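You operate a simulated robot arm through the tools that you are given. There is no shell and no other tool.

The job below is to be done with a simulated robot arm. You get a single attempt, and the scene is never put back.

TASK
Load the green spool and wind about half its ribbon on to the grey spool.
Fine: empty blue spool to the orange tray; guide lever over, brake off to wind, brake back on; green and grey stay in their dishes.

Only the result counts: the job must be done as asked and must still hold three seconds after the hand-in. Knocking over, shifting, dropping, spilling or breaking anything else fails it.

THE ROBOT
A 6-joint arm with a two-finger parallel gripper, fixed in place. Base frame: the origin is at the foot of the arm, x ahead of it, y to its left, z up; the work surface is at about z = 0. Lengths are in mm, angles in degrees, forces in N, time in s.
With the tool pointing down near the work surface it reaches from about 160 to 420 mm from the base axis. Its first joint turns from -66.0 to 66.0 degrees. Payload 1.57 kg.
The tool frame sits at the grasp point between the pads (the TCP): z along the fingers, y along the line on which they close. The tips reach 30 mm beyond it. The gripper opens to 80 mm. The fingers are 17 mm wide and 12 mm thick; the gripper's body (40 by 82 mm) begins 80 mm behind the TCP.
Orientation is that of the tool frame in the base frame, as a unit quaternion [x, y, z, w]. With the fingers straight down and closing along the base's y, the tool's x points along the base's -x, its y along +y and its z along -z.

THE INTERFACE
- The arm moves only by the tool nudge_tool. Its argument "plan" is a list of rows, each a list of 7 numbers: the shift along the base's x, y, z in mm, then the turn, a rotation vector about the base's x, y, z in degrees, then the gripper command, from -1 (shut) to 1 (fully open), values between in proportion. In form: [[tx, ty, tz, ax, ay, az, hand], ...]. A call has 1 to 20 rows; each row shifts and turns the commanded pose from where the row before left it. Each row takes 0.2 s and may step no farther than 50 mm and 8.6 degrees from the row before; otherwise, or with a gripper value out of range, the whole call is refused. A pose out of reach is approached as far as the arm can. The call stops where the force on the tool passes 40 N (or 10 N more than at its start, if that is more) or the arm is blocked; 0.2 s more then pass. The fingers move at their own pace (about 153 mm/s each) and stop on an object; they squeeze with about 27 N. The grip force told is the motor's: it shows also when the fingers shut on nothing. Time passes only in rows, and 0.2 s behind the last, so rows that do not move let the fingers close. The reply holds the time, the measured pose of the TCP, the force on the tool along the base axes, the opening and the grip force, in the units named above and with some noise, with the torque about the TCP (base axes, N m) and any sound that the robot's microphone picked up.
- Cameras (640 x 400 px; columns grow to the right, rows downward): "scene" is fixed at [40.4, -316.8, 430.2]; the picture's right is [0.90, -0.44, 0.00], its down [-0.23, -0.46, -0.86] and it looks along [0.38, 0.77, -0.51] (base axes); focal length 218 px, centre (320, 200). "wrist" rides on the gripper at [72, -7, -122] in the tool frame; the picture's right is [0.09, 1.00, 0.00], its down [-0.84, 0.08, -0.54] and it looks along [-0.54, 0.05, 0.84] (tool axes); focal length 238 px, centre (320, 200). There is no depth. A picture from a camera that has moved, and an enlarged one, comes with that camera's place and axes in the base frame and with its lens.
- camera(camera): a new picture of that camera. No time passes.
- close_up(camera, box): a new picture of the part [left, top, right, bottom] of that camera's present view, enlarged. No time passes.
- hand_in(): hands the job in; it is judged then, once.

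Nothing tells you positions but the pictures and the camera data. Unless the task says otherwise, let go and move clear before handing in.

The tools are called after "Emit:" by a JSON object that holds its "op" and its "data". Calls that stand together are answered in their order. nudge_tool: Moves the arm, as the interface text tells. Its arguments: {"type":"object","properties":{"plan":{"type":"array"}},"required":["plan"]} The other tools are called the same way: camera (camera) takes a picture; close_up (camera, box) takes an enlarged picture of a part of a camera's view; hand_in () hands the job in.

At the start:

```text
time_s: 0.0
ee_pos: [211.4, -87.5, 309.2]
ee_rot: [-0.001, 1.0, -0.001, 0.0]
ft_force: [-0.3, 0.8, -0.1]
wrist_torque: [-0.01, 0.02, -0.02]
finger_gap: 80.0
grip_force: 0.0
```

scene: 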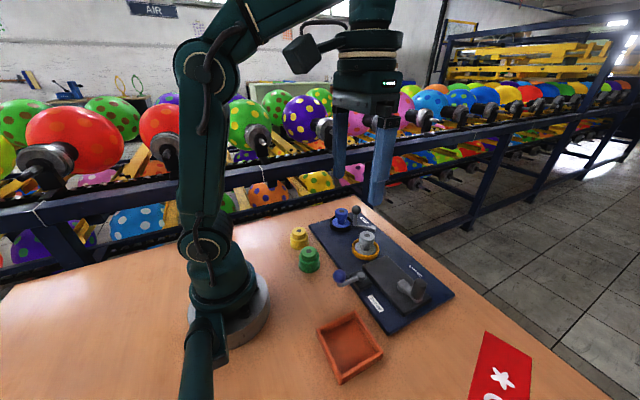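
wrist: 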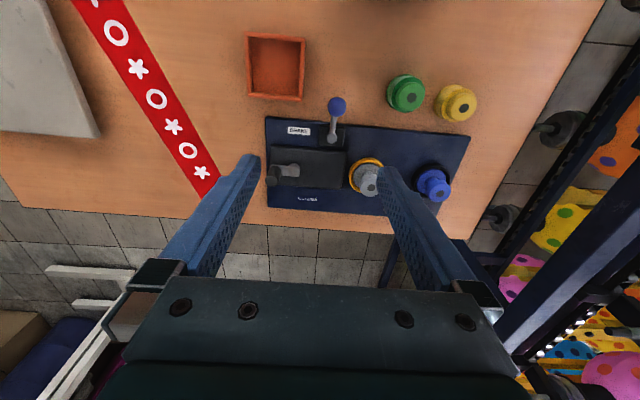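

I see a dark panel with a blue spool, a grey spool on a yellow-ringed dish, two levers and a crank-like part, plus loose green and yellow spools and an orange tray. First I'll take enlarged views to work out where things are.

Emit:
{"op": "close_up", "data": {"camera": "scene", "box": [270, 190, 470, 315]}}

Emit:
{"op": "close_up", "data": {"camera": "wrist", "box": [240, 60, 500, 222]}}

Emit:
{"op": "close_up", "data": {"camera": "scene", "box": [280, 260, 480, 385]}}

```text
3.20 times, centred on (370, 252) of scene
camera zoom: at [40.4, -316.8, 430.2], right [0.9, -0.44, 0.0], down [-0.23, -0.46, -0.86], along [0.38, 0.77, -0.51], focal length 698 px, centre (160, 32)
```

zoom: 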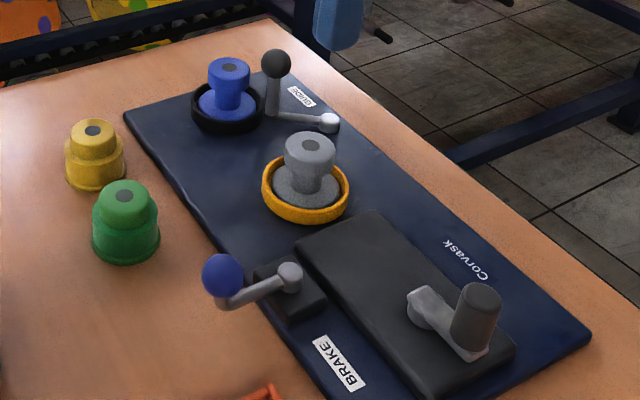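

```text
2.46 times, centred on (370, 141) of wrist
camera zoom: at [139.4, -93.7, 430.9], right [-0.09, 1.0, 0.0], down [0.84, 0.08, 0.54], along [0.54, 0.05, -0.84], focal length 587 px, centre (197, 345)
```

zoom: 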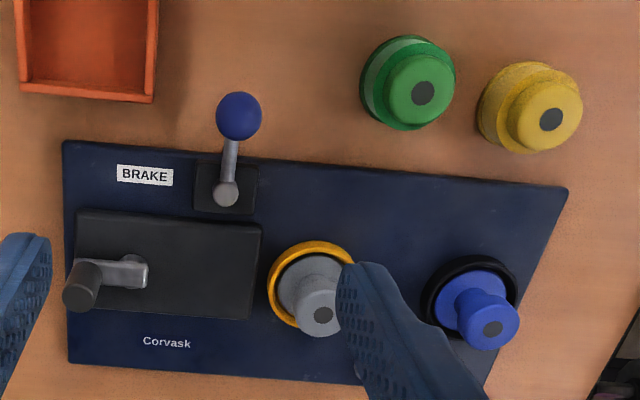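

```text
3.20 times, centred on (380, 322) of scene
camera zoom: at [40.4, -316.8, 430.2], right [0.9, -0.44, 0.0], down [-0.23, -0.46, -0.86], along [0.38, 0.77, -0.51], focal length 698 px, centre (128, -192)
```

zoom: 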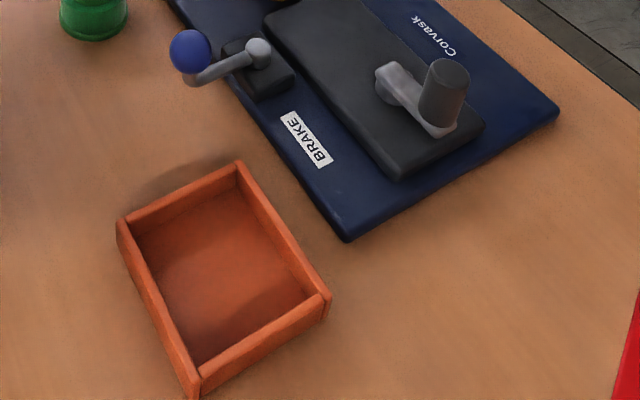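

The panel runs roughly x 250–430, y −180 to 180. The blue spool is near (334,135), grey near (334,12), green near (190,48) and the crank near (328,−154). I'll move the arm sideways at height so the wrist camera can see the guide lever and dishes without the fingers in the way.

Emit:
{"op": "nudge_tool", "data": {"plan": [[0, 45, 0, 0, 0, 0, 1], [0, 45, 0, 0, 0, 0, 1], [0, 45, 0, 0, 0, 0, 1], [0, 45, 0, 0, 0, 0, 1], [0, 0, 0, 0, 0, 0, 1]]}}

Emit:
{"op": "camera", "data": {"camera": "wrist"}}

Emit:
{"op": "camera", "data": {"camera": "scene"}}

```text
time_s: 1.2
ee_pos: [211.8, 93.4, 308.8]
ee_rot: [0.0, 1.0, -0.001, -0.001]
ft_force: [0.6, 0.3, -0.1]
wrist_torque: [0.01, 0.02, 0.0]
finger_gap: 79.9
grip_force: 0.1
```

```text
taken
camera wrist: at [139.3, 87.1, 430.2], right [-0.09, 1.0, 0.0], down [0.84, 0.08, 0.54], along [0.54, 0.05, -0.84], focal length 238 px, centre (320, 200)
```

wrist: 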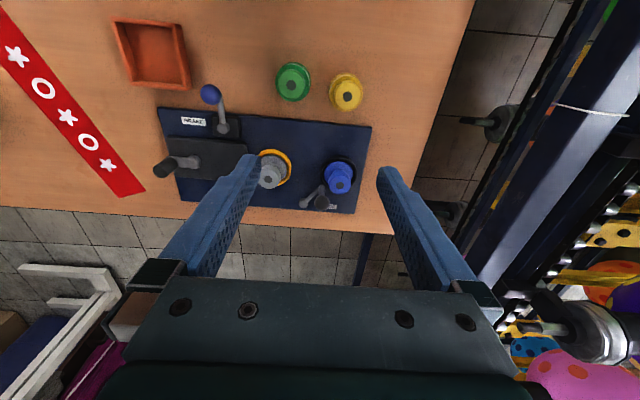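

```text
taken
```

scene: 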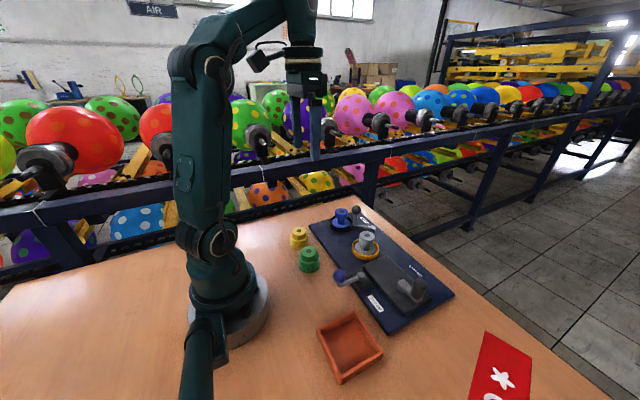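

Emit:
{"op": "close_up", "data": {"camera": "wrist", "box": [255, 130, 385, 220]}}

Emit:
{"op": "close_up", "data": {"camera": "wrist", "box": [145, 75, 275, 215]}}

Emit:
{"op": "close_up", "data": {"camera": "scene", "box": [310, 195, 390, 255]}}

Emit:
{"op": "close_up", "data": {"camera": "scene", "box": [325, 245, 435, 325]}}

Emit:
{"op": "close_up", "data": {"camera": "scene", "box": [280, 220, 330, 280]}}

```text
4.44 times, centred on (320, 175) of wrist
camera zoom: at [139.3, 87.1, 430.2], right [-0.09, 1.0, 0.0], down [0.84, 0.08, 0.54], along [0.54, 0.05, -0.84], focal length 1059 px, centre (320, 311)
```

zoom: 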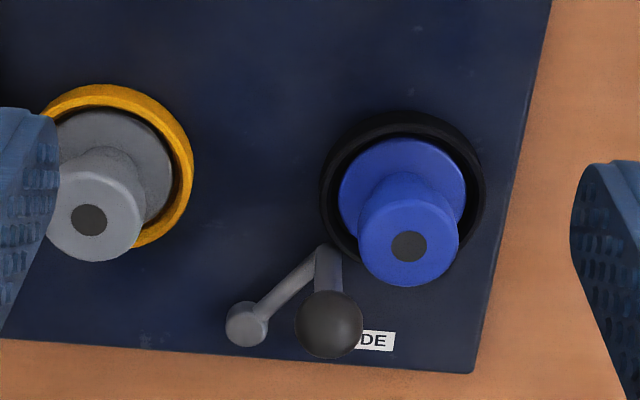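

```text
2.86 times, centred on (210, 145) of wrist
camera zoom: at [139.3, 87.1, 430.2], right [-0.09, 1.0, 0.0], down [0.84, 0.08, 0.54], along [0.54, 0.05, -0.84], focal length 681 px, centre (634, 357)
```

zoom: 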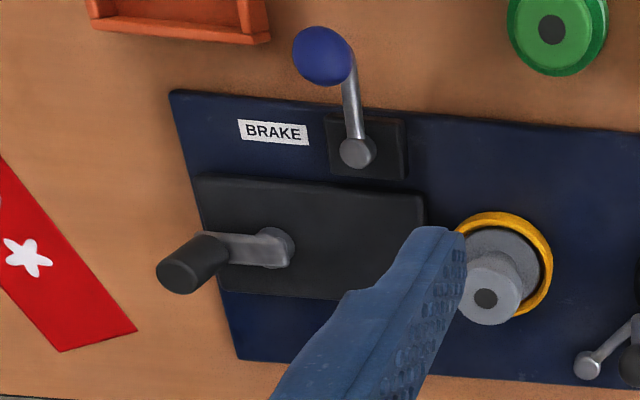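

```text
6.67 times, centred on (350, 225) of scene
camera zoom: at [40.4, -316.8, 430.2], right [0.9, -0.44, 0.0], down [-0.23, -0.46, -0.86], along [0.38, 0.77, -0.51], focal length 1455 px, centre (120, 33)
```

zoom: 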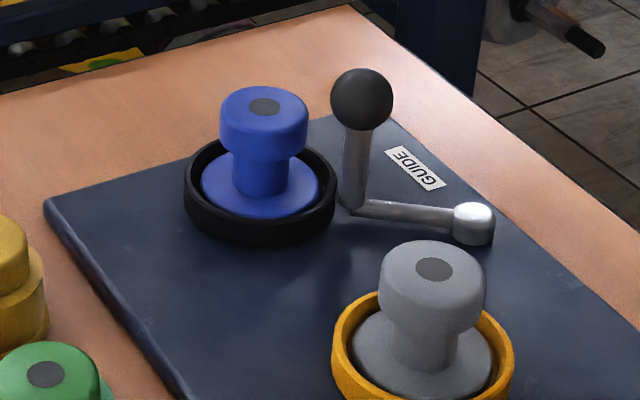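

```text
5.00 times, centred on (380, 285) of scene
camera zoom: at [40.4, -316.8, 430.2], right [0.9, -0.44, 0.0], down [-0.23, -0.46, -0.86], along [0.38, 0.77, -0.51], focal length 1091 px, centre (20, -225)
```

zoom: 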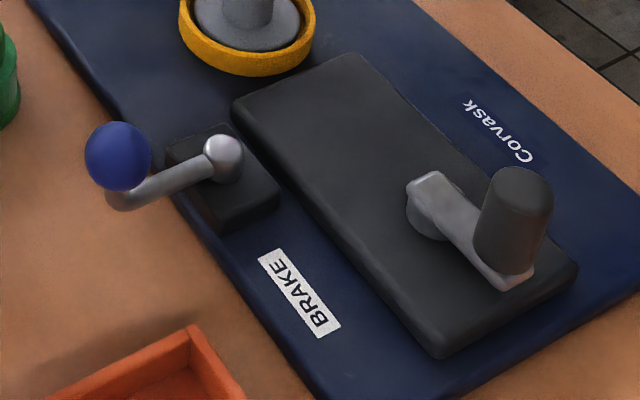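

```text
6.67 times, centred on (305, 250) of scene
camera zoom: at [40.4, -316.8, 430.2], right [0.9, -0.44, 0.0], down [-0.23, -0.46, -0.86], along [0.38, 0.77, -0.51], focal length 1455 px, centre (420, -133)
```

zoom: 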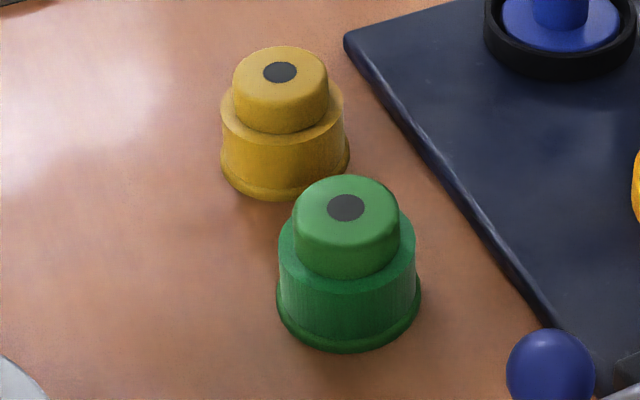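

The blue and grey spools are empty reels with a knob on top, and green is full. The guide lever turns about a pivot near (409,78), with its ball near (367,111,85). I'll go above the blue spool and get a close look to refine its position.

Emit:
{"op": "nudge_tool", "data": {"plan": [[41, 14, -30, 0, 0, 0, 1], [41, 15, -30, 0, 0, 0, 1], [41, 15, -30, 0, 0, 0, 1], [0, 0, -40, 0, 0, 0, 1], [0, 0, 0, 0, 0, 0, 1]]}}

Emit:
{"op": "camera", "data": {"camera": "wrist"}}

Emit:
{"op": "close_up", "data": {"camera": "scene", "box": [280, 150, 410, 250]}}

```text
refused: row 1 steps farther than a row can; nothing moved
```

```text
taken
camera wrist: at [139.3, 87.1, 430.2], right [-0.09, 1.0, 0.0], down [0.84, 0.08, 0.54], along [0.54, 0.05, -0.84], focal length 238 px, centre (320, 200)
```

wrist: 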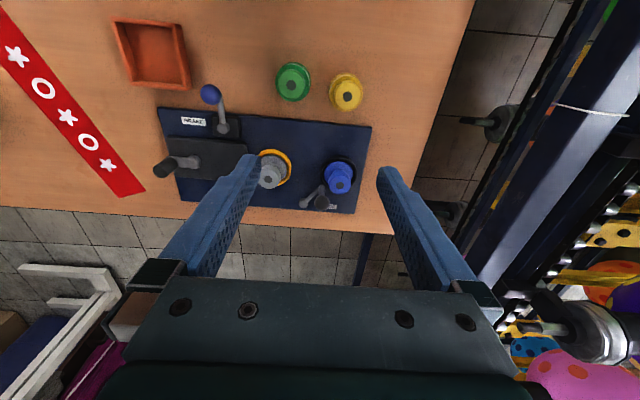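

```text
4.00 times, centred on (345, 200) of scene
camera zoom: at [40.4, -316.8, 430.2], right [0.9, -0.44, 0.0], down [-0.23, -0.46, -0.86], along [0.38, 0.77, -0.51], focal length 873 px, centre (220, 200)
```

zoom: 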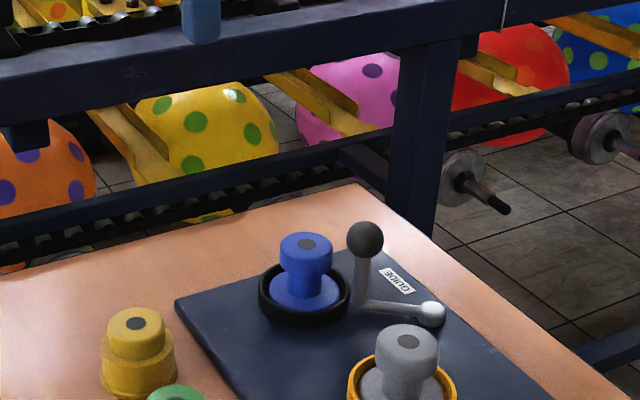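

The step was slightly too long, so nothing moved. I'll repeat the move to above the blue spool with shorter rows.

Emit:
{"op": "nudge_tool", "data": {"plan": [[31, 11, -25, 0, 0, 0, 1], [31, 11, -25, 0, 0, 0, 1], [31, 11, -25, 0, 0, 0, 1], [30, 10, -25, 0, 0, 0, 1], [0, 0, -40, 0, 0, 0, 1], [0, 0, 0, 0, 0, 0, 1], [0, 0, 0, 0, 0, 0, 1]]}}

Emit:
{"op": "camera", "data": {"camera": "wrist"}}

Emit:
{"op": "close_up", "data": {"camera": "scene", "box": [280, 150, 410, 250]}}

```text
time_s: 2.8
ee_pos: [333.8, 136.1, 169.1]
ee_rot: [-0.001, 1.0, -0.002, 0.0]
ft_force: [-0.3, -0.7, 0.5]
wrist_torque: [-0.01, 0.05, -0.02]
finger_gap: 80.1
grip_force: 0.0
```

```text
taken
camera wrist: at [262.4, 130.2, 290.2], right [-0.09, 1.0, 0.0], down [0.84, 0.08, 0.54], along [0.54, 0.05, -0.84], focal length 238 px, centre (320, 200)
```

wrist: 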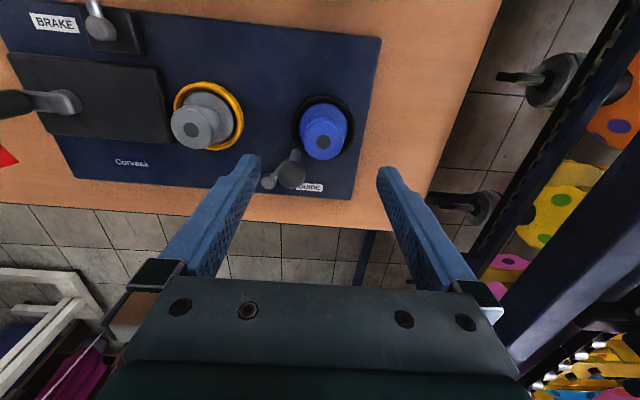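

```text
4.00 times, centred on (345, 200) of scene
camera zoom: at [40.4, -316.8, 430.2], right [0.9, -0.44, 0.0], down [-0.23, -0.46, -0.86], along [0.38, 0.77, -0.51], focal length 873 px, centre (220, 200)
```

zoom: 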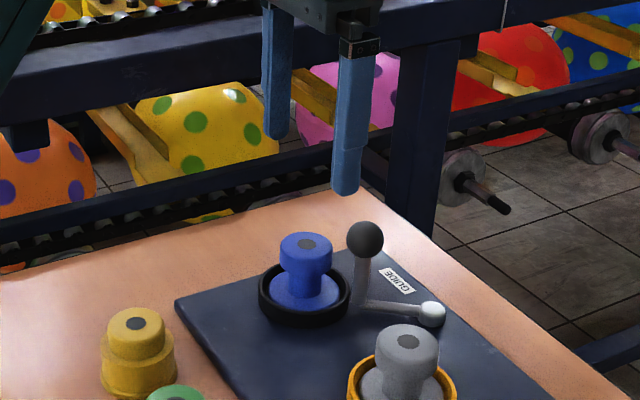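

The blue knob is now close to under the tool. I'll zoom in to refine its centre and the dish centre.

Emit:
{"op": "close_up", "data": {"camera": "wrist", "box": [250, 80, 390, 200]}}

Emit:
{"op": "close_up", "data": {"camera": "wrist", "box": [150, 60, 270, 200]}}

```text
3.33 times, centred on (320, 140) of wrist
camera zoom: at [262.4, 130.2, 290.2], right [-0.09, 1.0, 0.0], down [0.84, 0.08, 0.54], along [0.54, 0.05, -0.84], focal length 794 px, centre (320, 400)
```

zoom: 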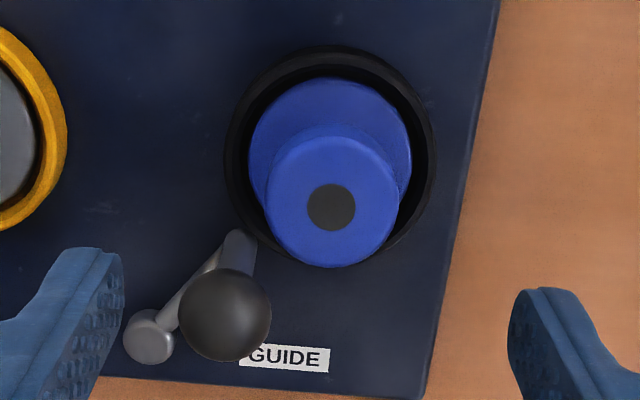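

```text
2.86 times, centred on (210, 130) of wrist
camera zoom: at [262.4, 130.2, 290.2], right [-0.09, 1.0, 0.0], down [0.84, 0.08, 0.54], along [0.54, 0.05, -0.84], focal length 681 px, centre (634, 400)
```

zoom: 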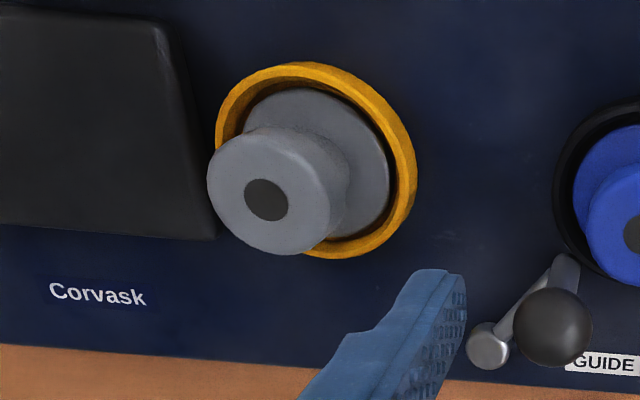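

The blue spool is at about (336.5, 139.7) with its top near z=73, well centred in its black dish. I'll line up over it, lower the open fingers around the knob, and check before closing.

Emit:
{"op": "nudge_tool", "data": {"plan": [[2.7, 3.6, 0, 0, 0, 0, 1], [0, 0, -30, 0, 0, 0, 1], [0, 0, -30, 0, 0, 0, 1], [0, 0, -25, 0, 0, 0, 1], [0, 0, 0, 0, 0, 0, 1], [0, 0, 0, 0, 0, 0, 1]]}}

Emit:
{"op": "camera", "data": {"camera": "wrist"}}

Emit:
{"op": "close_up", "data": {"camera": "scene", "box": [290, 150, 410, 250]}}

```text
time_s: 4.2
ee_pos: [337.5, 140.2, 84.2]
ee_rot: [0.0, 1.0, -0.001, 0.001]
ft_force: [0.3, -0.8, 0.2]
wrist_torque: [-0.01, 0.0, -0.01]
finger_gap: 80.0
grip_force: 0.1
```

```text
taken
camera wrist: at [265.7, 133.4, 205.8], right [-0.09, 1.0, 0.0], down [0.84, 0.08, 0.54], along [0.54, 0.05, -0.84], focal length 238 px, centre (320, 200)
```

wrist: 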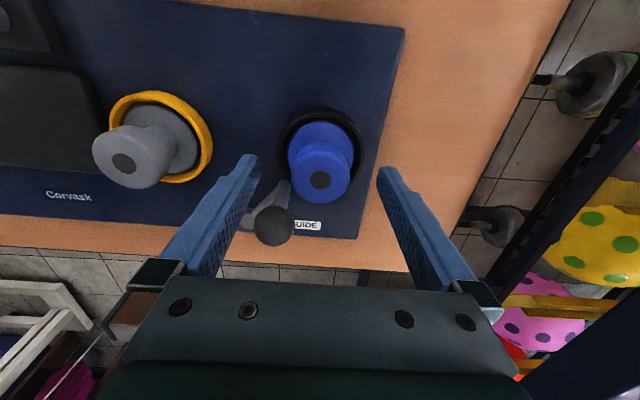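

```text
4.00 times, centred on (350, 200) of scene
camera zoom: at [40.4, -316.8, 430.2], right [0.9, -0.44, 0.0], down [-0.23, -0.46, -0.86], along [0.38, 0.77, -0.51], focal length 873 px, centre (200, 200)
```

zoom: 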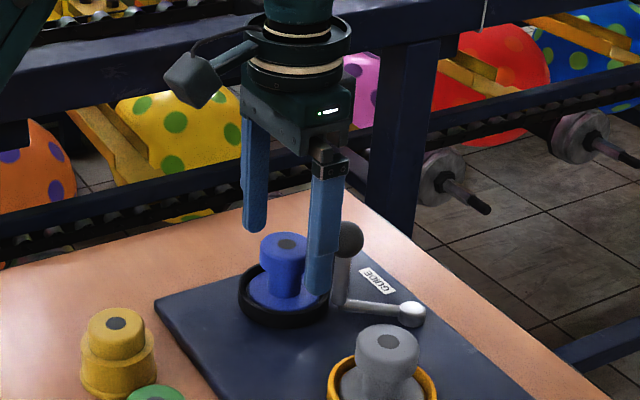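

The fingers straddle the knob with it centred to about 1–2 mm. I'll nudge −1.3 mm in x and close.

Emit:
{"op": "nudge_tool", "data": {"plan": [[-1.3, -0.3, 0, 0, 0, 0, 1], [0, 0, 0, 0, 0, 0, 0.2], [0, 0, 0, 0, 0, 0, -1], [0, 0, 0, 0, 0, 0, -1], [0, 0, 0, 0, 0, 0, -1]]}}

Emit:
{"op": "close_up", "data": {"camera": "wrist", "box": [220, 80, 420, 220]}}

```text
time_s: 5.4
ee_pos: [336.7, 139.0, 84.2]
ee_rot: [-0.001, 1.0, -0.001, 0.0]
ft_force: [0.4, 2.0, 2.2]
wrist_torque: [0.03, -0.05, -0.02]
finger_gap: 38.4
grip_force: 26.9
```

```text
2.86 times, centred on (320, 150) of wrist
camera zoom: at [264.2, 133.0, 206.0], right [-0.09, 1.0, 0.0], down [0.84, 0.08, 0.54], along [0.54, 0.05, -0.84], focal length 681 px, centre (320, 343)
```

zoom: 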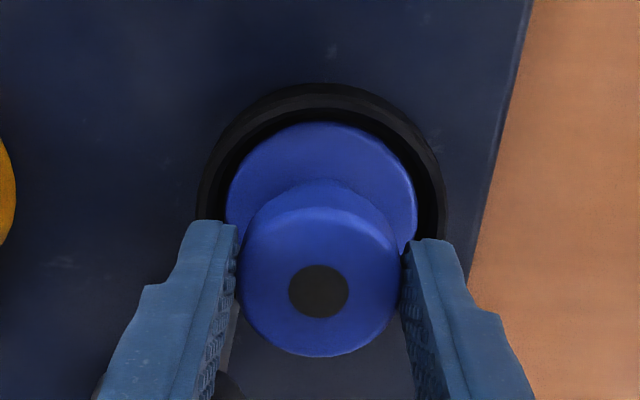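

The knob is held with a 38.4 mm gap and 27 N. I'll lift straight up and check that the spool comes with it.

Emit:
{"op": "nudge_tool", "data": {"plan": [[0, 0, 10, 0, 0, 0, -1], [0, 0, 20, 0, 0, 0, -1], [0, 0, 40, 0, 0, 0, -1], [0, 0, 40, 0, 0, 0, -1], [0, 0, 0, 0, 0, 0, -1]]}}

Emit:
{"op": "close_up", "data": {"camera": "scene", "box": [290, 150, 410, 250]}}

Emit:
{"op": "camera", "data": {"camera": "wrist"}}

```text
time_s: 6.6
ee_pos: [334.8, 138.5, 194.5]
ee_rot: [-0.001, 1.0, 0.0, 0.0]
ft_force: [0.7, 0.7, -0.2]
wrist_torque: [0.01, -0.03, -0.02]
finger_gap: 0.0
grip_force: 21.6
```

```text
4.00 times, centred on (350, 200) of scene
camera zoom: at [40.4, -316.8, 430.2], right [0.9, -0.44, 0.0], down [-0.23, -0.46, -0.86], along [0.38, 0.77, -0.51], focal length 873 px, centre (200, 200)
```

zoom: 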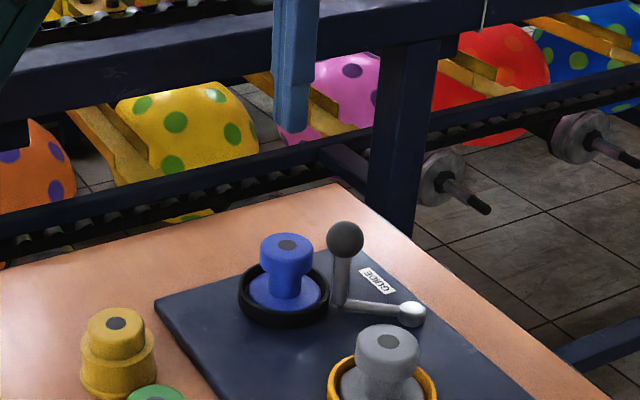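

```text
taken
camera wrist: at [263.4, 132.7, 316.4], right [-0.09, 1.0, 0.0], down [0.84, 0.08, 0.54], along [0.54, 0.05, -0.84], focal length 238 px, centre (320, 200)
```

wrist: 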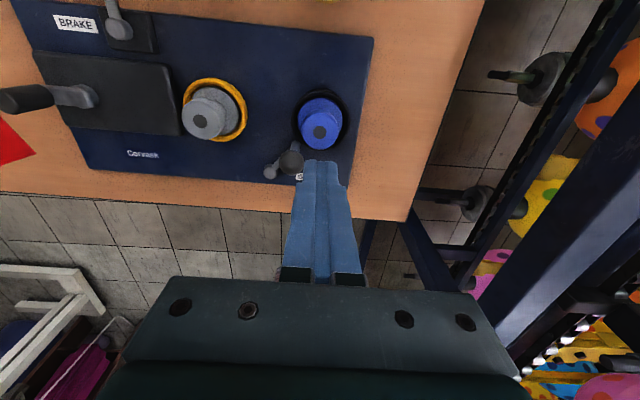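

The fingers slipped off and the spool stayed seated and upright, so the grip was too shallow or something is holding it. I'll open up, go deeper so the knob sits nearer the pad centre, then lift in tiny steps while reading the force.

Emit:
{"op": "nudge_tool", "data": {"plan": [[0.7, 0.5, 0, 0, 0, 0, 1], [0, 0, 0, 0, 0, 0, 1], [0, 0, 0, 0, 0, 0, 1], [0, 0, -40, 0, 0, 0, 1], [0, 0, -40, 0, 0, 0, 1], [0, 0, -25, 0, 0, 0, 1], [0, 0, -10, 0, 0, 0, 1], [0, 0, -7, 0, 0, 0, 1], [0, 0, 0, 0, 0, 0, 1]]}}

Emit:
{"op": "close_up", "data": {"camera": "wrist", "box": [220, 80, 420, 220]}}

Emit:
{"op": "close_up", "data": {"camera": "scene", "box": [310, 175, 400, 245]}}

```text
time_s: 8.6
ee_pos: [336.9, 139.2, 71.1]
ee_rot: [-0.001, 1.0, -0.002, 0.0]
ft_force: [0.0, -0.2, -0.3]
wrist_torque: [0.02, 0.01, 0.0]
finger_gap: 79.8
grip_force: 0.0
```

```text
2.86 times, centred on (320, 150) of wrist
camera zoom: at [264.3, 132.3, 193.6], right [-0.09, 1.0, 0.0], down [0.84, 0.08, 0.54], along [0.54, 0.05, -0.84], focal length 681 px, centre (320, 343)
```

zoom: 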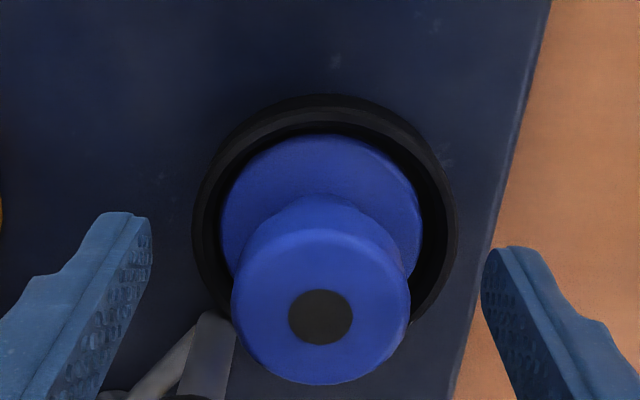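

```text
5.71 times, centred on (355, 210) of scene
camera zoom: at [40.4, -316.8, 430.2], right [0.9, -0.44, 0.0], down [-0.23, -0.46, -0.86], along [0.38, 0.77, -0.51], focal length 1247 px, centre (120, 143)
```

zoom: 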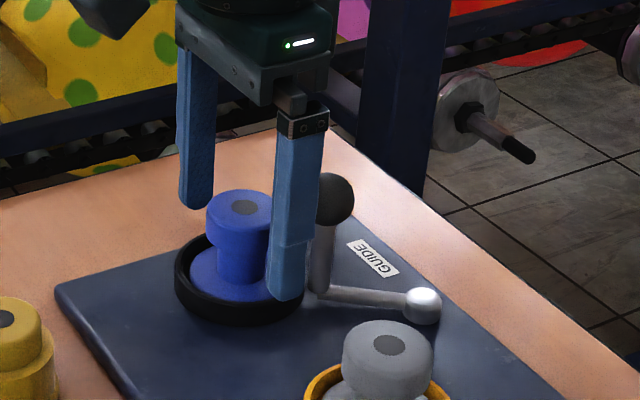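

The fingers hang clear on both sides, with the tips above the dish rim. I'll close on the knob and check.

Emit:
{"op": "nudge_tool", "data": {"plan": [[0, 0, 0, 0, 0, 0, 0.2], [0, 0, 0, 0, 0, 0, -1], [0, 0, 0, 0, 0, 0, -1], [0, 0, 0, 0, 0, 0, -1]]}}

Emit:
{"op": "close_up", "data": {"camera": "wrist", "box": [220, 80, 420, 220]}}

Emit:
{"op": "close_up", "data": {"camera": "scene", "box": [310, 175, 400, 245]}}

```text
time_s: 9.6
ee_pos: [335.8, 138.6, 71.9]
ee_rot: [0.0, 1.0, -0.001, -0.001]
ft_force: [0.2, 0.3, -0.5]
wrist_torque: [0.05, -0.01, -0.01]
finger_gap: 38.9
grip_force: 26.8
```

```text
2.86 times, centred on (320, 150) of wrist
camera zoom: at [264.3, 132.3, 193.8], right [-0.09, 1.0, 0.0], down [0.84, 0.08, 0.54], along [0.54, 0.05, -0.84], focal length 681 px, centre (320, 343)
```

zoom: 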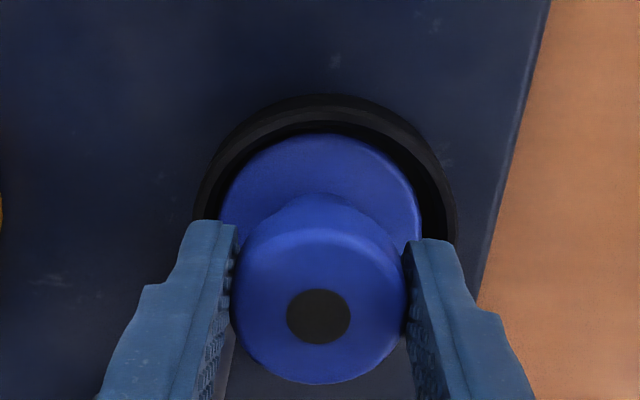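

```text
5.71 times, centred on (355, 210) of scene
camera zoom: at [40.4, -316.8, 430.2], right [0.9, -0.44, 0.0], down [-0.23, -0.46, -0.86], along [0.38, 0.77, -0.51], focal length 1247 px, centre (120, 143)
```

zoom: 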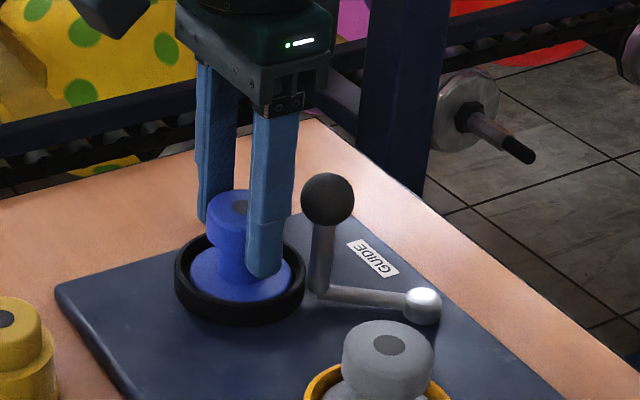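

Now the grip is deep, with the whole knob height between the pads. I'll lift just 3 mm and read the force.

Emit:
{"op": "nudge_tool", "data": {"plan": [[0, 0, 1.5, 0, 0, 0, -1], [0, 0, 1.5, 0, 0, 0, -1]]}}

Emit:
{"op": "close_up", "data": {"camera": "wrist", "box": [220, 80, 420, 220]}}

```text
time_s: 10.2
ee_pos: [335.8, 138.5, 74.8]
ee_rot: [0.0, 1.0, -0.002, 0.0]
ft_force: [-0.6, -0.6, 0.0]
wrist_torque: [0.0, 0.01, 0.01]
finger_gap: 38.6
grip_force: 26.6
```

```text
2.86 times, centred on (320, 150) of wrist
camera zoom: at [264.3, 132.6, 197.2], right [-0.09, 1.0, 0.0], down [0.84, 0.08, 0.54], along [0.54, 0.05, -0.84], focal length 681 px, centre (320, 343)
```

zoom: 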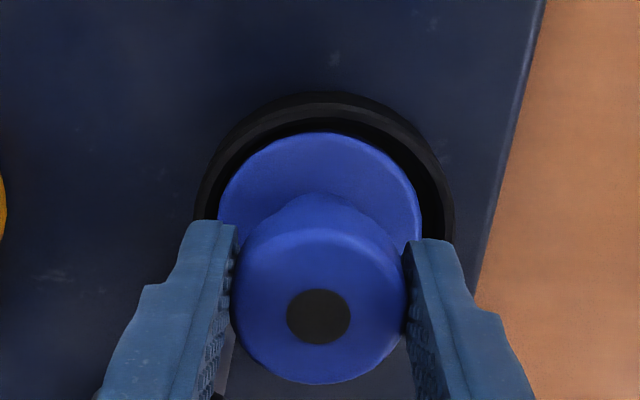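

The spool is rising with the fingers at near-zero force. I'll keep lifting gently and watch it.

Emit:
{"op": "nudge_tool", "data": {"plan": [[0, 0, 3, 0, 0, 0, -1], [0, 0, 4, 0, 0, 0, -1], [0, 0, 5, 0, 0, 0, -1], [0, 0, 6, 0, 0, 0, -1]]}}

Emit:
{"op": "close_up", "data": {"camera": "wrist", "box": [220, 80, 420, 220]}}

Emit:
{"op": "close_up", "data": {"camera": "scene", "box": [310, 175, 400, 245]}}

```text
time_s: 11.2
ee_pos: [337.2, 138.5, 92.6]
ee_rot: [-0.001, 1.0, -0.001, 0.001]
ft_force: [-0.1, 0.8, -0.4]
wrist_torque: [0.02, 0.0, 0.0]
finger_gap: 38.6
grip_force: 26.6
```

```text
2.86 times, centred on (320, 150) of wrist
camera zoom: at [265.0, 133.0, 215.0], right [-0.09, 1.0, 0.0], down [0.84, 0.08, 0.54], along [0.54, 0.05, -0.84], focal length 681 px, centre (320, 343)
```

zoom: 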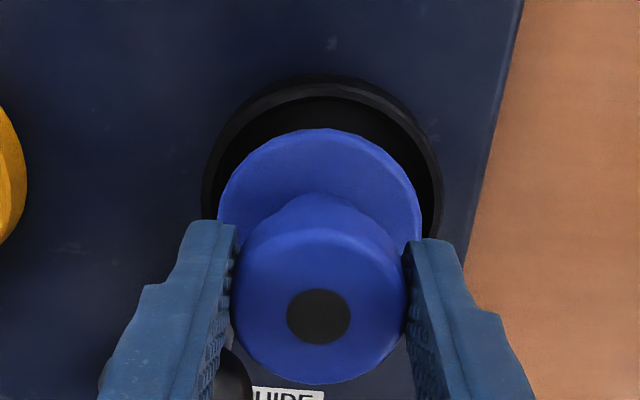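

```text
5.71 times, centred on (355, 210) of scene
camera zoom: at [40.4, -316.8, 430.2], right [0.9, -0.44, 0.0], down [-0.23, -0.46, -0.86], along [0.38, 0.77, -0.51], focal length 1247 px, centre (120, 143)
```

zoom: 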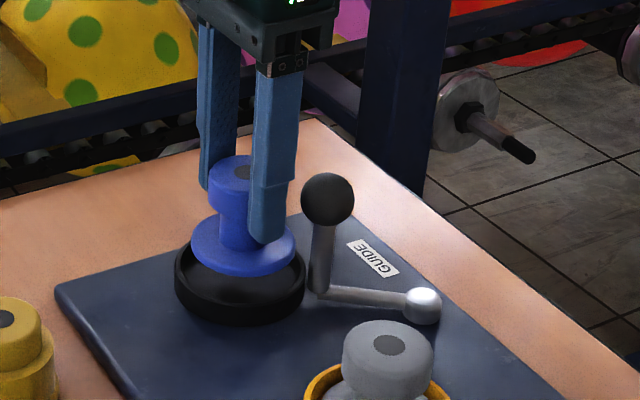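

The blue spool is out and held firmly. I'll raise it clear and carry it over to the tray centre, near (175,−156).

Emit:
{"op": "nudge_tool", "data": {"plan": [[0, 0, 15, 0, 0, 0, -1], [0, 0, 25, 0, 0, 0, -1], [0, 0, 25, 0, 0, 0, -1], [0, 0, 20, 0, 0, 0, -1], [-8, -15, 0, 0, 0, 0, -1], [-16, -29, 0, 0, 0, 0, -1], [-17, -31, 0, 0, 0, 0, -1], [-17, -31, 0, 0, 0, 0, -1], [-17, -31, 0, 0, 0, 0, -1], [-17, -31, 0, 0, 0, 0, -1], [-17, -31, 0, 0, 0, 0, -1], [-17, -31, 0, 0, 0, 0, -1], [-17, -31, 0, 0, 0, 0, -1], [-11, -20, 0, 0, 0, 0, -1], [-7.5, -14.3, 0, 0, 0, 0, -1], [0, 0, 0, 0, 0, 0, -1], [0, 0, 0, 0, 0, 0, -1]]}}

Emit:
{"op": "camera", "data": {"camera": "wrist"}}

Emit:
{"op": "camera", "data": {"camera": "scene"}}

```text
time_s: 14.8
ee_pos: [175.3, -155.0, 177.6]
ee_rot: [-0.001, 1.0, -0.001, 0.0]
ft_force: [-0.8, 0.1, -0.2]
wrist_torque: [0.02, 0.0, 0.01]
finger_gap: 38.7
grip_force: 27.1
```

```text
taken
camera wrist: at [102.9, -161.8, 299.8], right [-0.09, 1.0, 0.0], down [0.84, 0.08, 0.54], along [0.54, 0.05, -0.84], focal length 238 px, centre (320, 200)
```

wrist: 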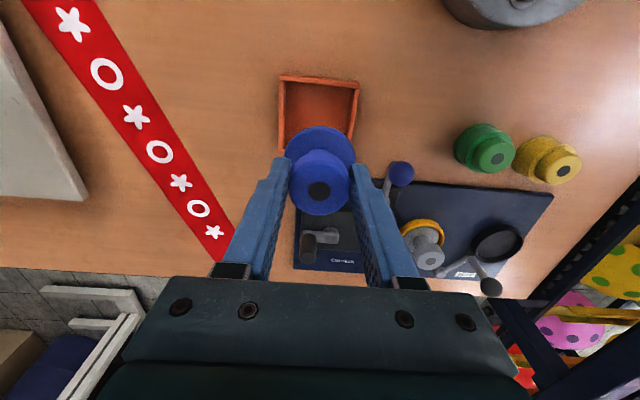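

```text
taken
```

scene: 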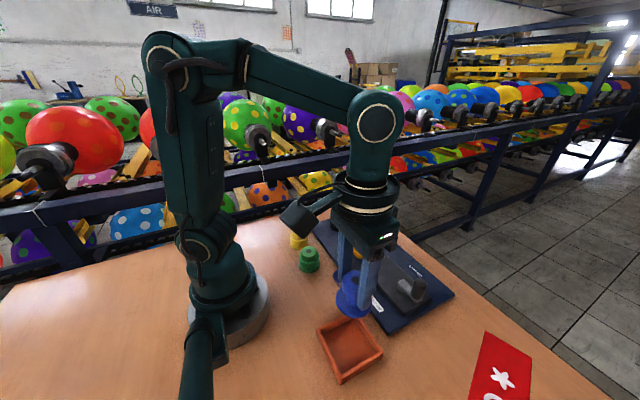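

The spool is over the tray, whose centre I get at about (176,−157). I'll lower it to just above the floor.

Emit:
{"op": "nudge_tool", "data": {"plan": [[0.5, -1, -35, 0, 0, 0, -1], [0, 0, -35, 0, 0, 0, -1], [0, 0, -25, 0, 0, 0, -1], [0, 0, -15, 0, 0, 0, -1], [0, 0, -5, 0, 0, 0, -1], [0, 0, -2, 0, 0, 0, -1], [0, 0, 0, 0, 0, 0, -1]]}}

Emit:
{"op": "close_up", "data": {"camera": "scene", "box": [280, 250, 440, 390]}}

Emit:
{"op": "camera", "data": {"camera": "wrist"}}

```text
time_s: 16.4
ee_pos: [176.3, -157.7, 60.8]
ee_rot: [0.0, 1.0, -0.001, 0.0]
ft_force: [0.7, -0.7, 0.3]
wrist_torque: [0.01, -0.01, 0.02]
finger_gap: 38.5
grip_force: 27.1
```

```text
2.86 times, centred on (360, 320) of scene
camera zoom: at [40.4, -316.8, 430.2], right [0.9, -0.44, 0.0], down [-0.23, -0.46, -0.86], along [0.38, 0.77, -0.51], focal length 624 px, centre (206, -143)
```

zoom: 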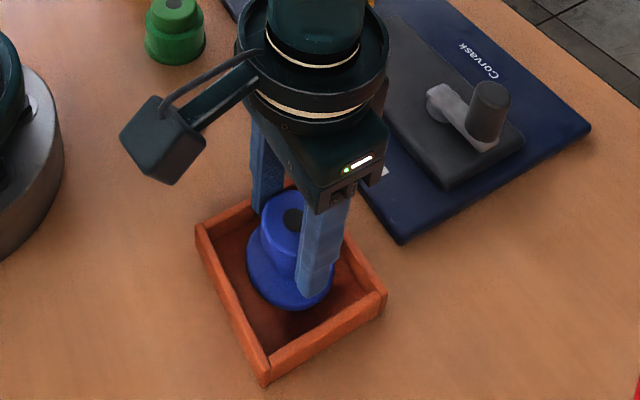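

```text
taken
camera wrist: at [103.4, -163.2, 183.2], right [-0.09, 1.0, 0.0], down [0.84, 0.08, 0.54], along [0.54, 0.05, -0.84], focal length 238 px, centre (320, 200)
```

wrist: 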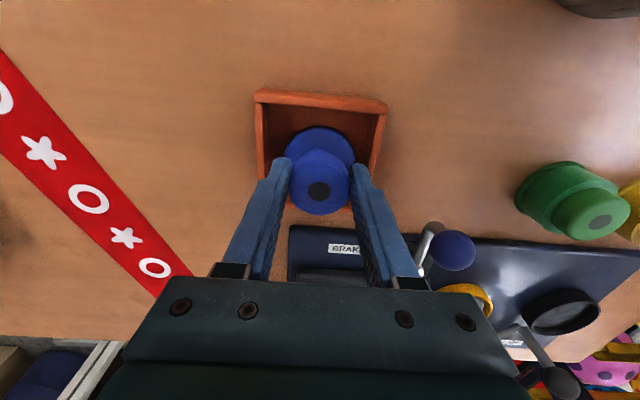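

The spool is inside the tray walls and just above the floor. I'll lower in 1.5 mm steps until it touches.

Emit:
{"op": "nudge_tool", "data": {"plan": [[0, 0, -2, 0, 0, 0, -1], [0, 0, -1.5, 0, 0, 0, -1], [0, 0, -1, 0, 0, 0, -1]]}}

```text
time_s: 17.2
ee_pos: [175.5, -158.3, 55.9]
ee_rot: [-0.001, 1.0, -0.001, 0.001]
ft_force: [-0.8, 0.9, 4.4]
wrist_torque: [0.12, -0.06, 0.0]
finger_gap: 38.4
grip_force: 27.6
```

The force has risen to about 4 N, so the spool is on the tray floor. I'll open partway, staying inside the tray walls, then rise straight up.

Emit:
{"op": "nudge_tool", "data": {"plan": [[0, 0, 0, 0, 0, 0, 0.05], [0, 0, 0, 0, 0, 0, 0.25], [0, 0, 0, 0, 0, 0, 0.25], [0, 0, 8, 0, 0, 0, 0.25], [0, 0, 20, 0, 0, 0, 0.25], [0, 0, 40, 0, 0, 0, 0.25], [0, 0, 40, 0, 0, 0, 0.25], [0, 0, 0, 0, 0, 0, 1]]}}

Emit:
{"op": "close_up", "data": {"camera": "scene", "box": [280, 250, 440, 390]}}

Emit:
{"op": "camera", "data": {"camera": "wrist"}}

```text
time_s: 19.0
ee_pos: [177.1, -157.1, 164.8]
ee_rot: [0.0, 1.0, -0.001, 0.0]
ft_force: [0.3, 0.3, 0.2]
wrist_torque: [-0.01, 0.02, 0.0]
finger_gap: 80.0
grip_force: 0.1
```

```text
2.86 times, centred on (360, 320) of scene
camera zoom: at [40.4, -316.8, 430.2], right [0.9, -0.44, 0.0], down [-0.23, -0.46, -0.86], along [0.38, 0.77, -0.51], focal length 624 px, centre (206, -143)
```

zoom: 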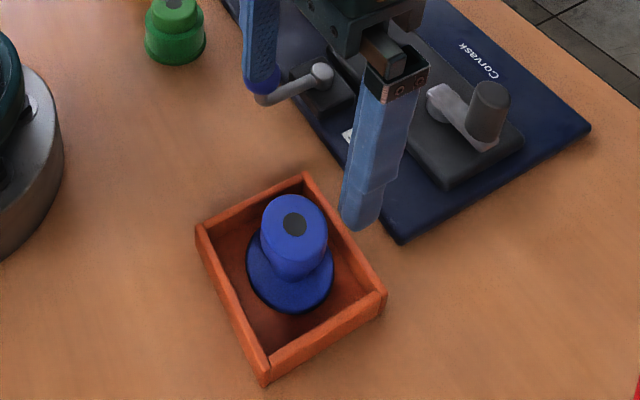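

```text
taken
camera wrist: at [104.0, -164.0, 287.4], right [-0.09, 1.0, 0.0], down [0.84, 0.08, 0.54], along [0.54, 0.05, -0.84], focal length 238 px, centre (320, 200)
```

wrist: 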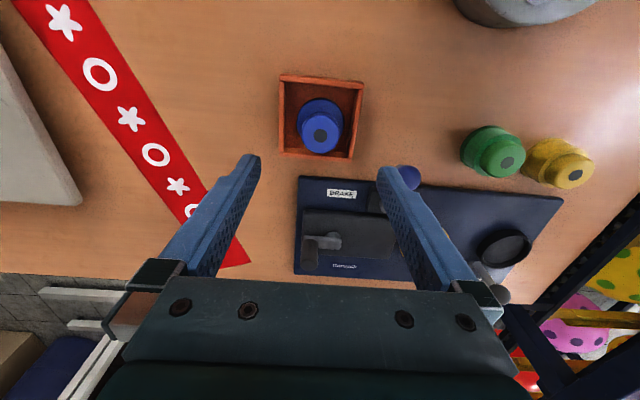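

Blue stands upright in the tray. Next I'll go above the green spool at about (190,48), with the hand less open so it stays clear of the yellow spool, and look closely.

Emit:
{"op": "nudge_tool", "data": {"plan": [[11, 24, 5, 0, 0, 0, 0.55], [11, 24, 5, 0, 0, 0, 0.55], [11, 24, 5, 0, 0, 0, 0.55], [11.5, 25, 0, 0, 0, 0, 0.55], [-8, 28, 0, 0, 0, 0, 0.55], [-8, 28, 0, 0, 0, 0, 0.55], [-7, 26, 0, 0, 0, 0, 0.55], [-7, 26.5, 0, 0, 0, 0, 0.55], [0, 0, 0, 0, 0, 0, 0.55], [0, 0, 0, 0, 0, 0, 0.55]]}}

Emit:
{"op": "camera", "data": {"camera": "wrist"}}

Emit:
{"op": "close_up", "data": {"camera": "wrist", "box": [240, 60, 440, 200]}}

Emit:
{"op": "close_up", "data": {"camera": "scene", "box": [270, 180, 360, 290]}}

```text
time_s: 21.2
ee_pos: [190.0, 48.3, 178.7]
ee_rot: [-0.001, 1.0, -0.001, 0.0]
ft_force: [-0.3, 0.3, -0.1]
wrist_torque: [0.01, -0.01, 0.02]
finger_gap: 61.8
grip_force: 0.0
```

```text
taken
camera wrist: at [118.1, 42.5, 301.1], right [-0.09, 1.0, 0.0], down [0.84, 0.08, 0.54], along [0.54, 0.05, -0.84], focal length 238 px, centre (320, 200)
```

wrist: 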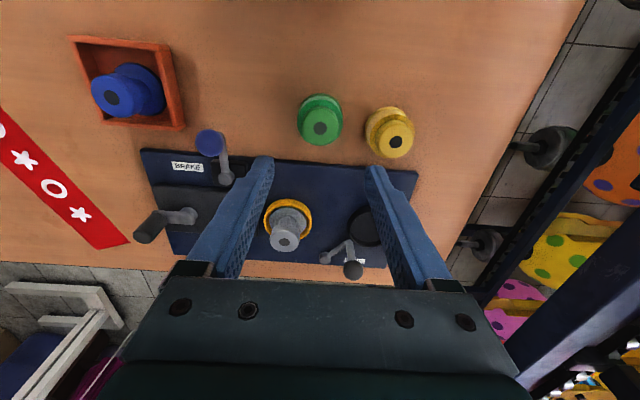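

```text
2.86 times, centred on (340, 130) of wrist
camera zoom: at [118.1, 42.5, 301.1], right [-0.09, 1.0, 0.0], down [0.84, 0.08, 0.54], along [0.54, 0.05, -0.84], focal length 681 px, centre (263, 400)
```

zoom: 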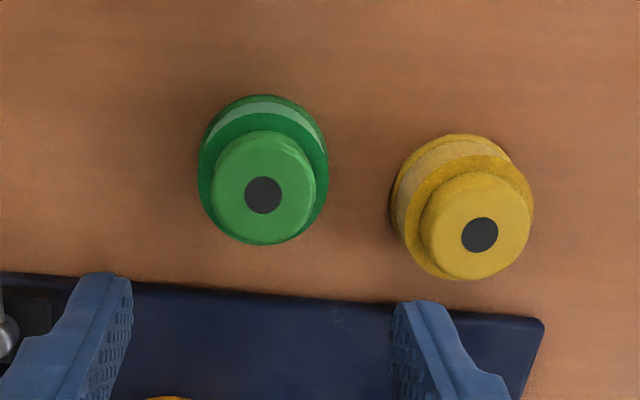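

```text
3.64 times, centred on (315, 235) of scene
camera zoom: at [40.4, -316.8, 430.2], right [0.9, -0.44, 0.0], down [-0.23, -0.46, -0.86], along [0.38, 0.77, -0.51], focal length 794 px, centre (338, 73)
```

zoom: 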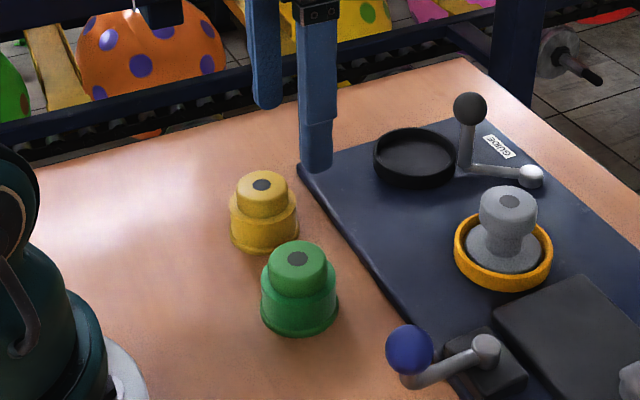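

Green is at about (190.4, 49.2) with its knob top near z=50, and there is room between it and yellow. I'll descend to just above it and check the alignment.

Emit:
{"op": "nudge_tool", "data": {"plan": [[0.4, 0.6, -40, 0, 0, 0, 0.55], [0, 0, -40, 0, 0, 0, 0.55], [0, 0, -15, 0, 0, 0, 0.3], [0, 0, 0, 0, 0, 0, 0.3], [0, 0, 0, 0, 0, 0, 0.3]]}}

Emit:
{"op": "close_up", "data": {"camera": "wrist", "box": [220, 80, 420, 220]}}

Emit:
{"op": "close_up", "data": {"camera": "scene", "box": [270, 200, 360, 290]}}

```text
time_s: 22.4
ee_pos: [191.8, 48.8, 83.1]
ee_rot: [-0.001, 1.0, -0.001, 0.0]
ft_force: [1.0, -0.1, -0.1]
wrist_torque: [0.02, 0.02, 0.03]
finger_gap: 51.9
grip_force: 0.1
```

```text
2.86 times, centred on (320, 150) of wrist
camera zoom: at [118.7, 42.2, 206.1], right [-0.09, 1.0, 0.0], down [0.84, 0.08, 0.54], along [0.54, 0.05, -0.84], focal length 681 px, centre (320, 343)
```

zoom: 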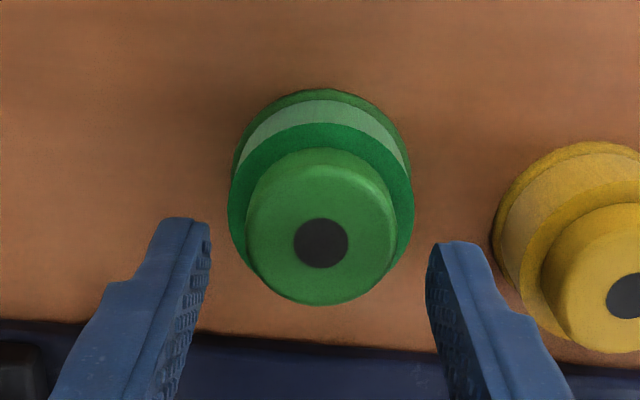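

```text
4.44 times, centred on (315, 245) of scene
camera zoom: at [40.4, -316.8, 430.2], right [0.9, -0.44, 0.0], down [-0.23, -0.46, -0.86], along [0.38, 0.77, -0.51], focal length 970 px, centre (342, 0)
```

zoom: 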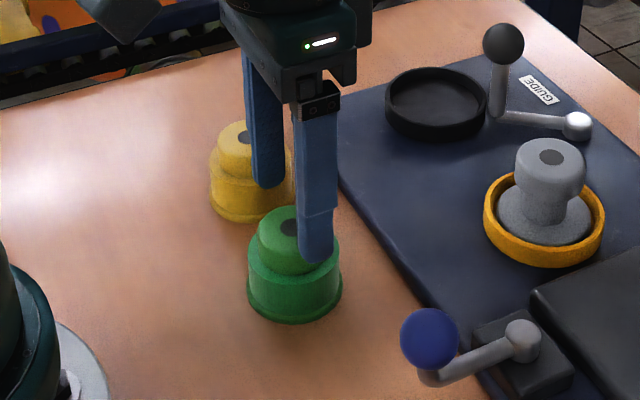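

The alignment is good to about 1 mm. I'll narrow the fingers to 46 mm around the knob and go down, looking for light contact with the drum shoulder.

Emit:
{"op": "nudge_tool", "data": {"plan": [[-0.8, 0.2, 0, 0, 0, 0, 0.15], [0, 0, -8, 0, 0, 0, 0.15], [0, 0, -8, 0, 0, 0, 0.15], [0, 0, 0, 0, 0, 0, 0.15]]}}

Emit:
{"op": "close_up", "data": {"camera": "scene", "box": [270, 220, 350, 280]}}

Emit:
{"op": "close_up", "data": {"camera": "wrist", "box": [220, 80, 420, 220]}}

```text
time_s: 23.4
ee_pos: [190.8, 49.5, 68.4]
ee_rot: [-0.001, 1.0, 0.0, 0.0]
ft_force: [0.4, -0.3, 0.0]
wrist_torque: [0.03, 0.05, 0.01]
finger_gap: 46.0
grip_force: 0.1
```

```text
6.67 times, centred on (310, 250) of scene
camera zoom: at [40.4, -316.8, 430.2], right [0.9, -0.44, 0.0], down [-0.23, -0.46, -0.86], along [0.38, 0.77, -0.51], focal length 1455 px, centre (387, -133)
```

zoom: 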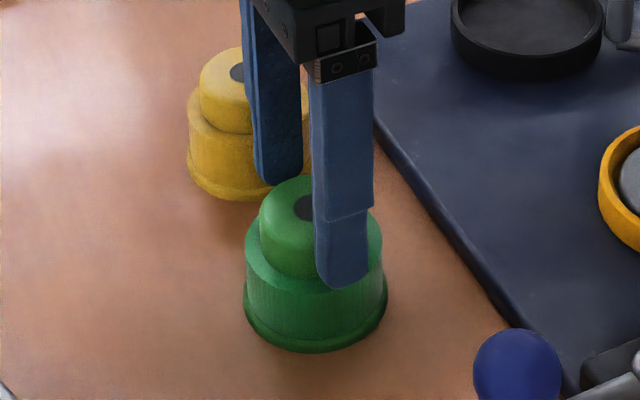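

```text
2.86 times, centred on (320, 150) of wrist
camera zoom: at [117.9, 42.3, 190.5], right [-0.09, 1.0, 0.0], down [0.84, 0.08, 0.54], along [0.54, 0.05, -0.84], focal length 681 px, centre (320, 343)
```

zoom: 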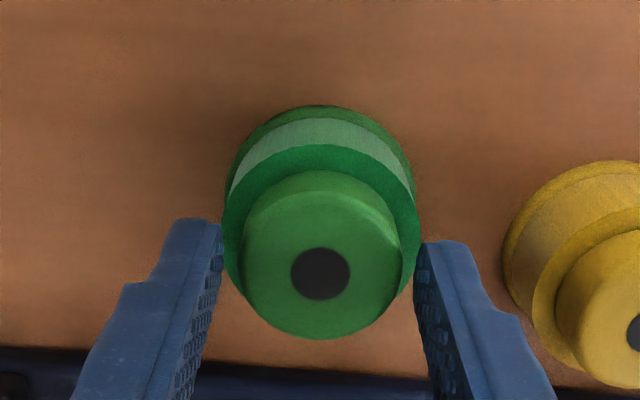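

The tips are a few mm above the drum shoulder. I'll step down in small moves and watch the force.

Emit:
{"op": "nudge_tool", "data": {"plan": [[0, 0, -1.5, 0, 0, 0, 0.15], [0, 0, -1, 0, 0, 0, 0.15]]}}

Emit:
{"op": "close_up", "data": {"camera": "scene", "box": [270, 220, 350, 280]}}

```text
time_s: 24.0
ee_pos: [189.9, 49.3, 66.5]
ee_rot: [-0.001, 1.0, -0.001, 0.0]
ft_force: [-0.3, 0.2, -0.4]
wrist_torque: [-0.02, 0.04, -0.01]
finger_gap: 46.0
grip_force: 0.1
```

```text
6.67 times, centred on (310, 250) of scene
camera zoom: at [40.4, -316.8, 430.2], right [0.9, -0.44, 0.0], down [-0.23, -0.46, -0.86], along [0.38, 0.77, -0.51], focal length 1455 px, centre (387, -133)
```

zoom: 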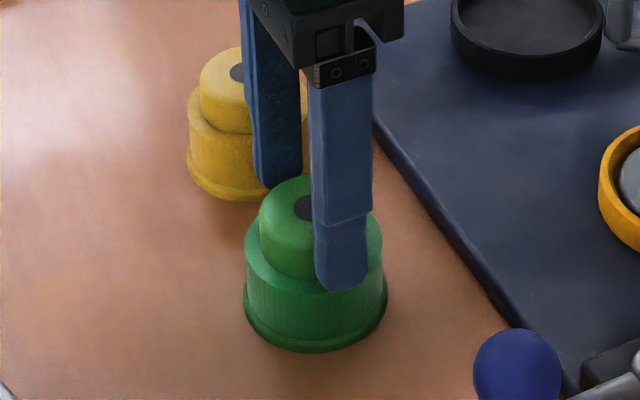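

Emit:
{"op": "nudge_tool", "data": {"plan": [[0, 0, -1, 0, 0, 0, 0.15], [0, 0, -0.5, 0, 0, 0, 0.15]]}}

Emit:
{"op": "close_up", "data": {"camera": "wrist", "box": [220, 80, 420, 220]}}

```text
time_s: 24.6
ee_pos: [189.9, 48.5, 64.9]
ee_rot: [0.0, 1.0, -0.001, -0.001]
ft_force: [-0.4, 0.0, -0.5]
wrist_torque: [-0.02, 0.03, 0.0]
finger_gap: 46.2
grip_force: 0.2
```

```text
2.86 times, centred on (320, 150) of wrist
camera zoom: at [117.6, 43.1, 186.6], right [-0.09, 1.0, 0.0], down [0.84, 0.08, 0.54], along [0.54, 0.05, -0.84], focal length 681 px, centre (320, 343)
```

zoom: 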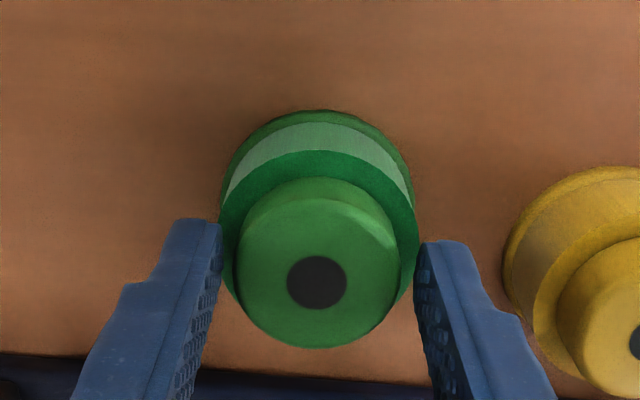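

Still no contact at z≈64.7. I'll keep going down carefully.

Emit:
{"op": "nudge_tool", "data": {"plan": [[0, 0, -0.7, 0, 0, 0, 0.15], [0, 0, -0.7, 0, 0, 0, 0.15]]}}

```text
time_s: 25.2
ee_pos: [190.2, 48.5, 63.2]
ee_rot: [-0.001, 1.0, 0.0, 0.0]
ft_force: [0.6, -0.3, -0.1]
wrist_torque: [0.0, -0.04, 0.01]
finger_gap: 46.0
grip_force: 0.1
```

Emit:
{"op": "nudge_tool", "data": {"plan": [[0, 0, -0.7, 0, 0, 0, 0.15], [0, 0, -0.7, 0, 0, 0, 0.15]]}}

Emit:
{"op": "close_up", "data": {"camera": "scene", "box": [270, 220, 350, 280]}}

```text
time_s: 25.8
ee_pos: [189.0, 49.5, 62.2]
ee_rot: [0.0, 1.0, -0.001, 0.0]
ft_force: [-0.4, 0.3, 1.4]
wrist_torque: [-0.03, -0.01, -0.01]
finger_gap: 46.2
grip_force: 0.0
```

```text
6.67 times, centred on (310, 250) of scene
camera zoom: at [40.4, -316.8, 430.2], right [0.9, -0.44, 0.0], down [-0.23, -0.46, -0.86], along [0.38, 0.77, -0.51], focal length 1455 px, centre (387, -133)
```

zoom: 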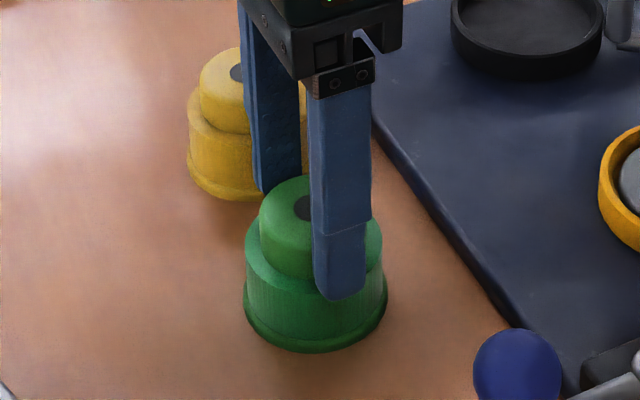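

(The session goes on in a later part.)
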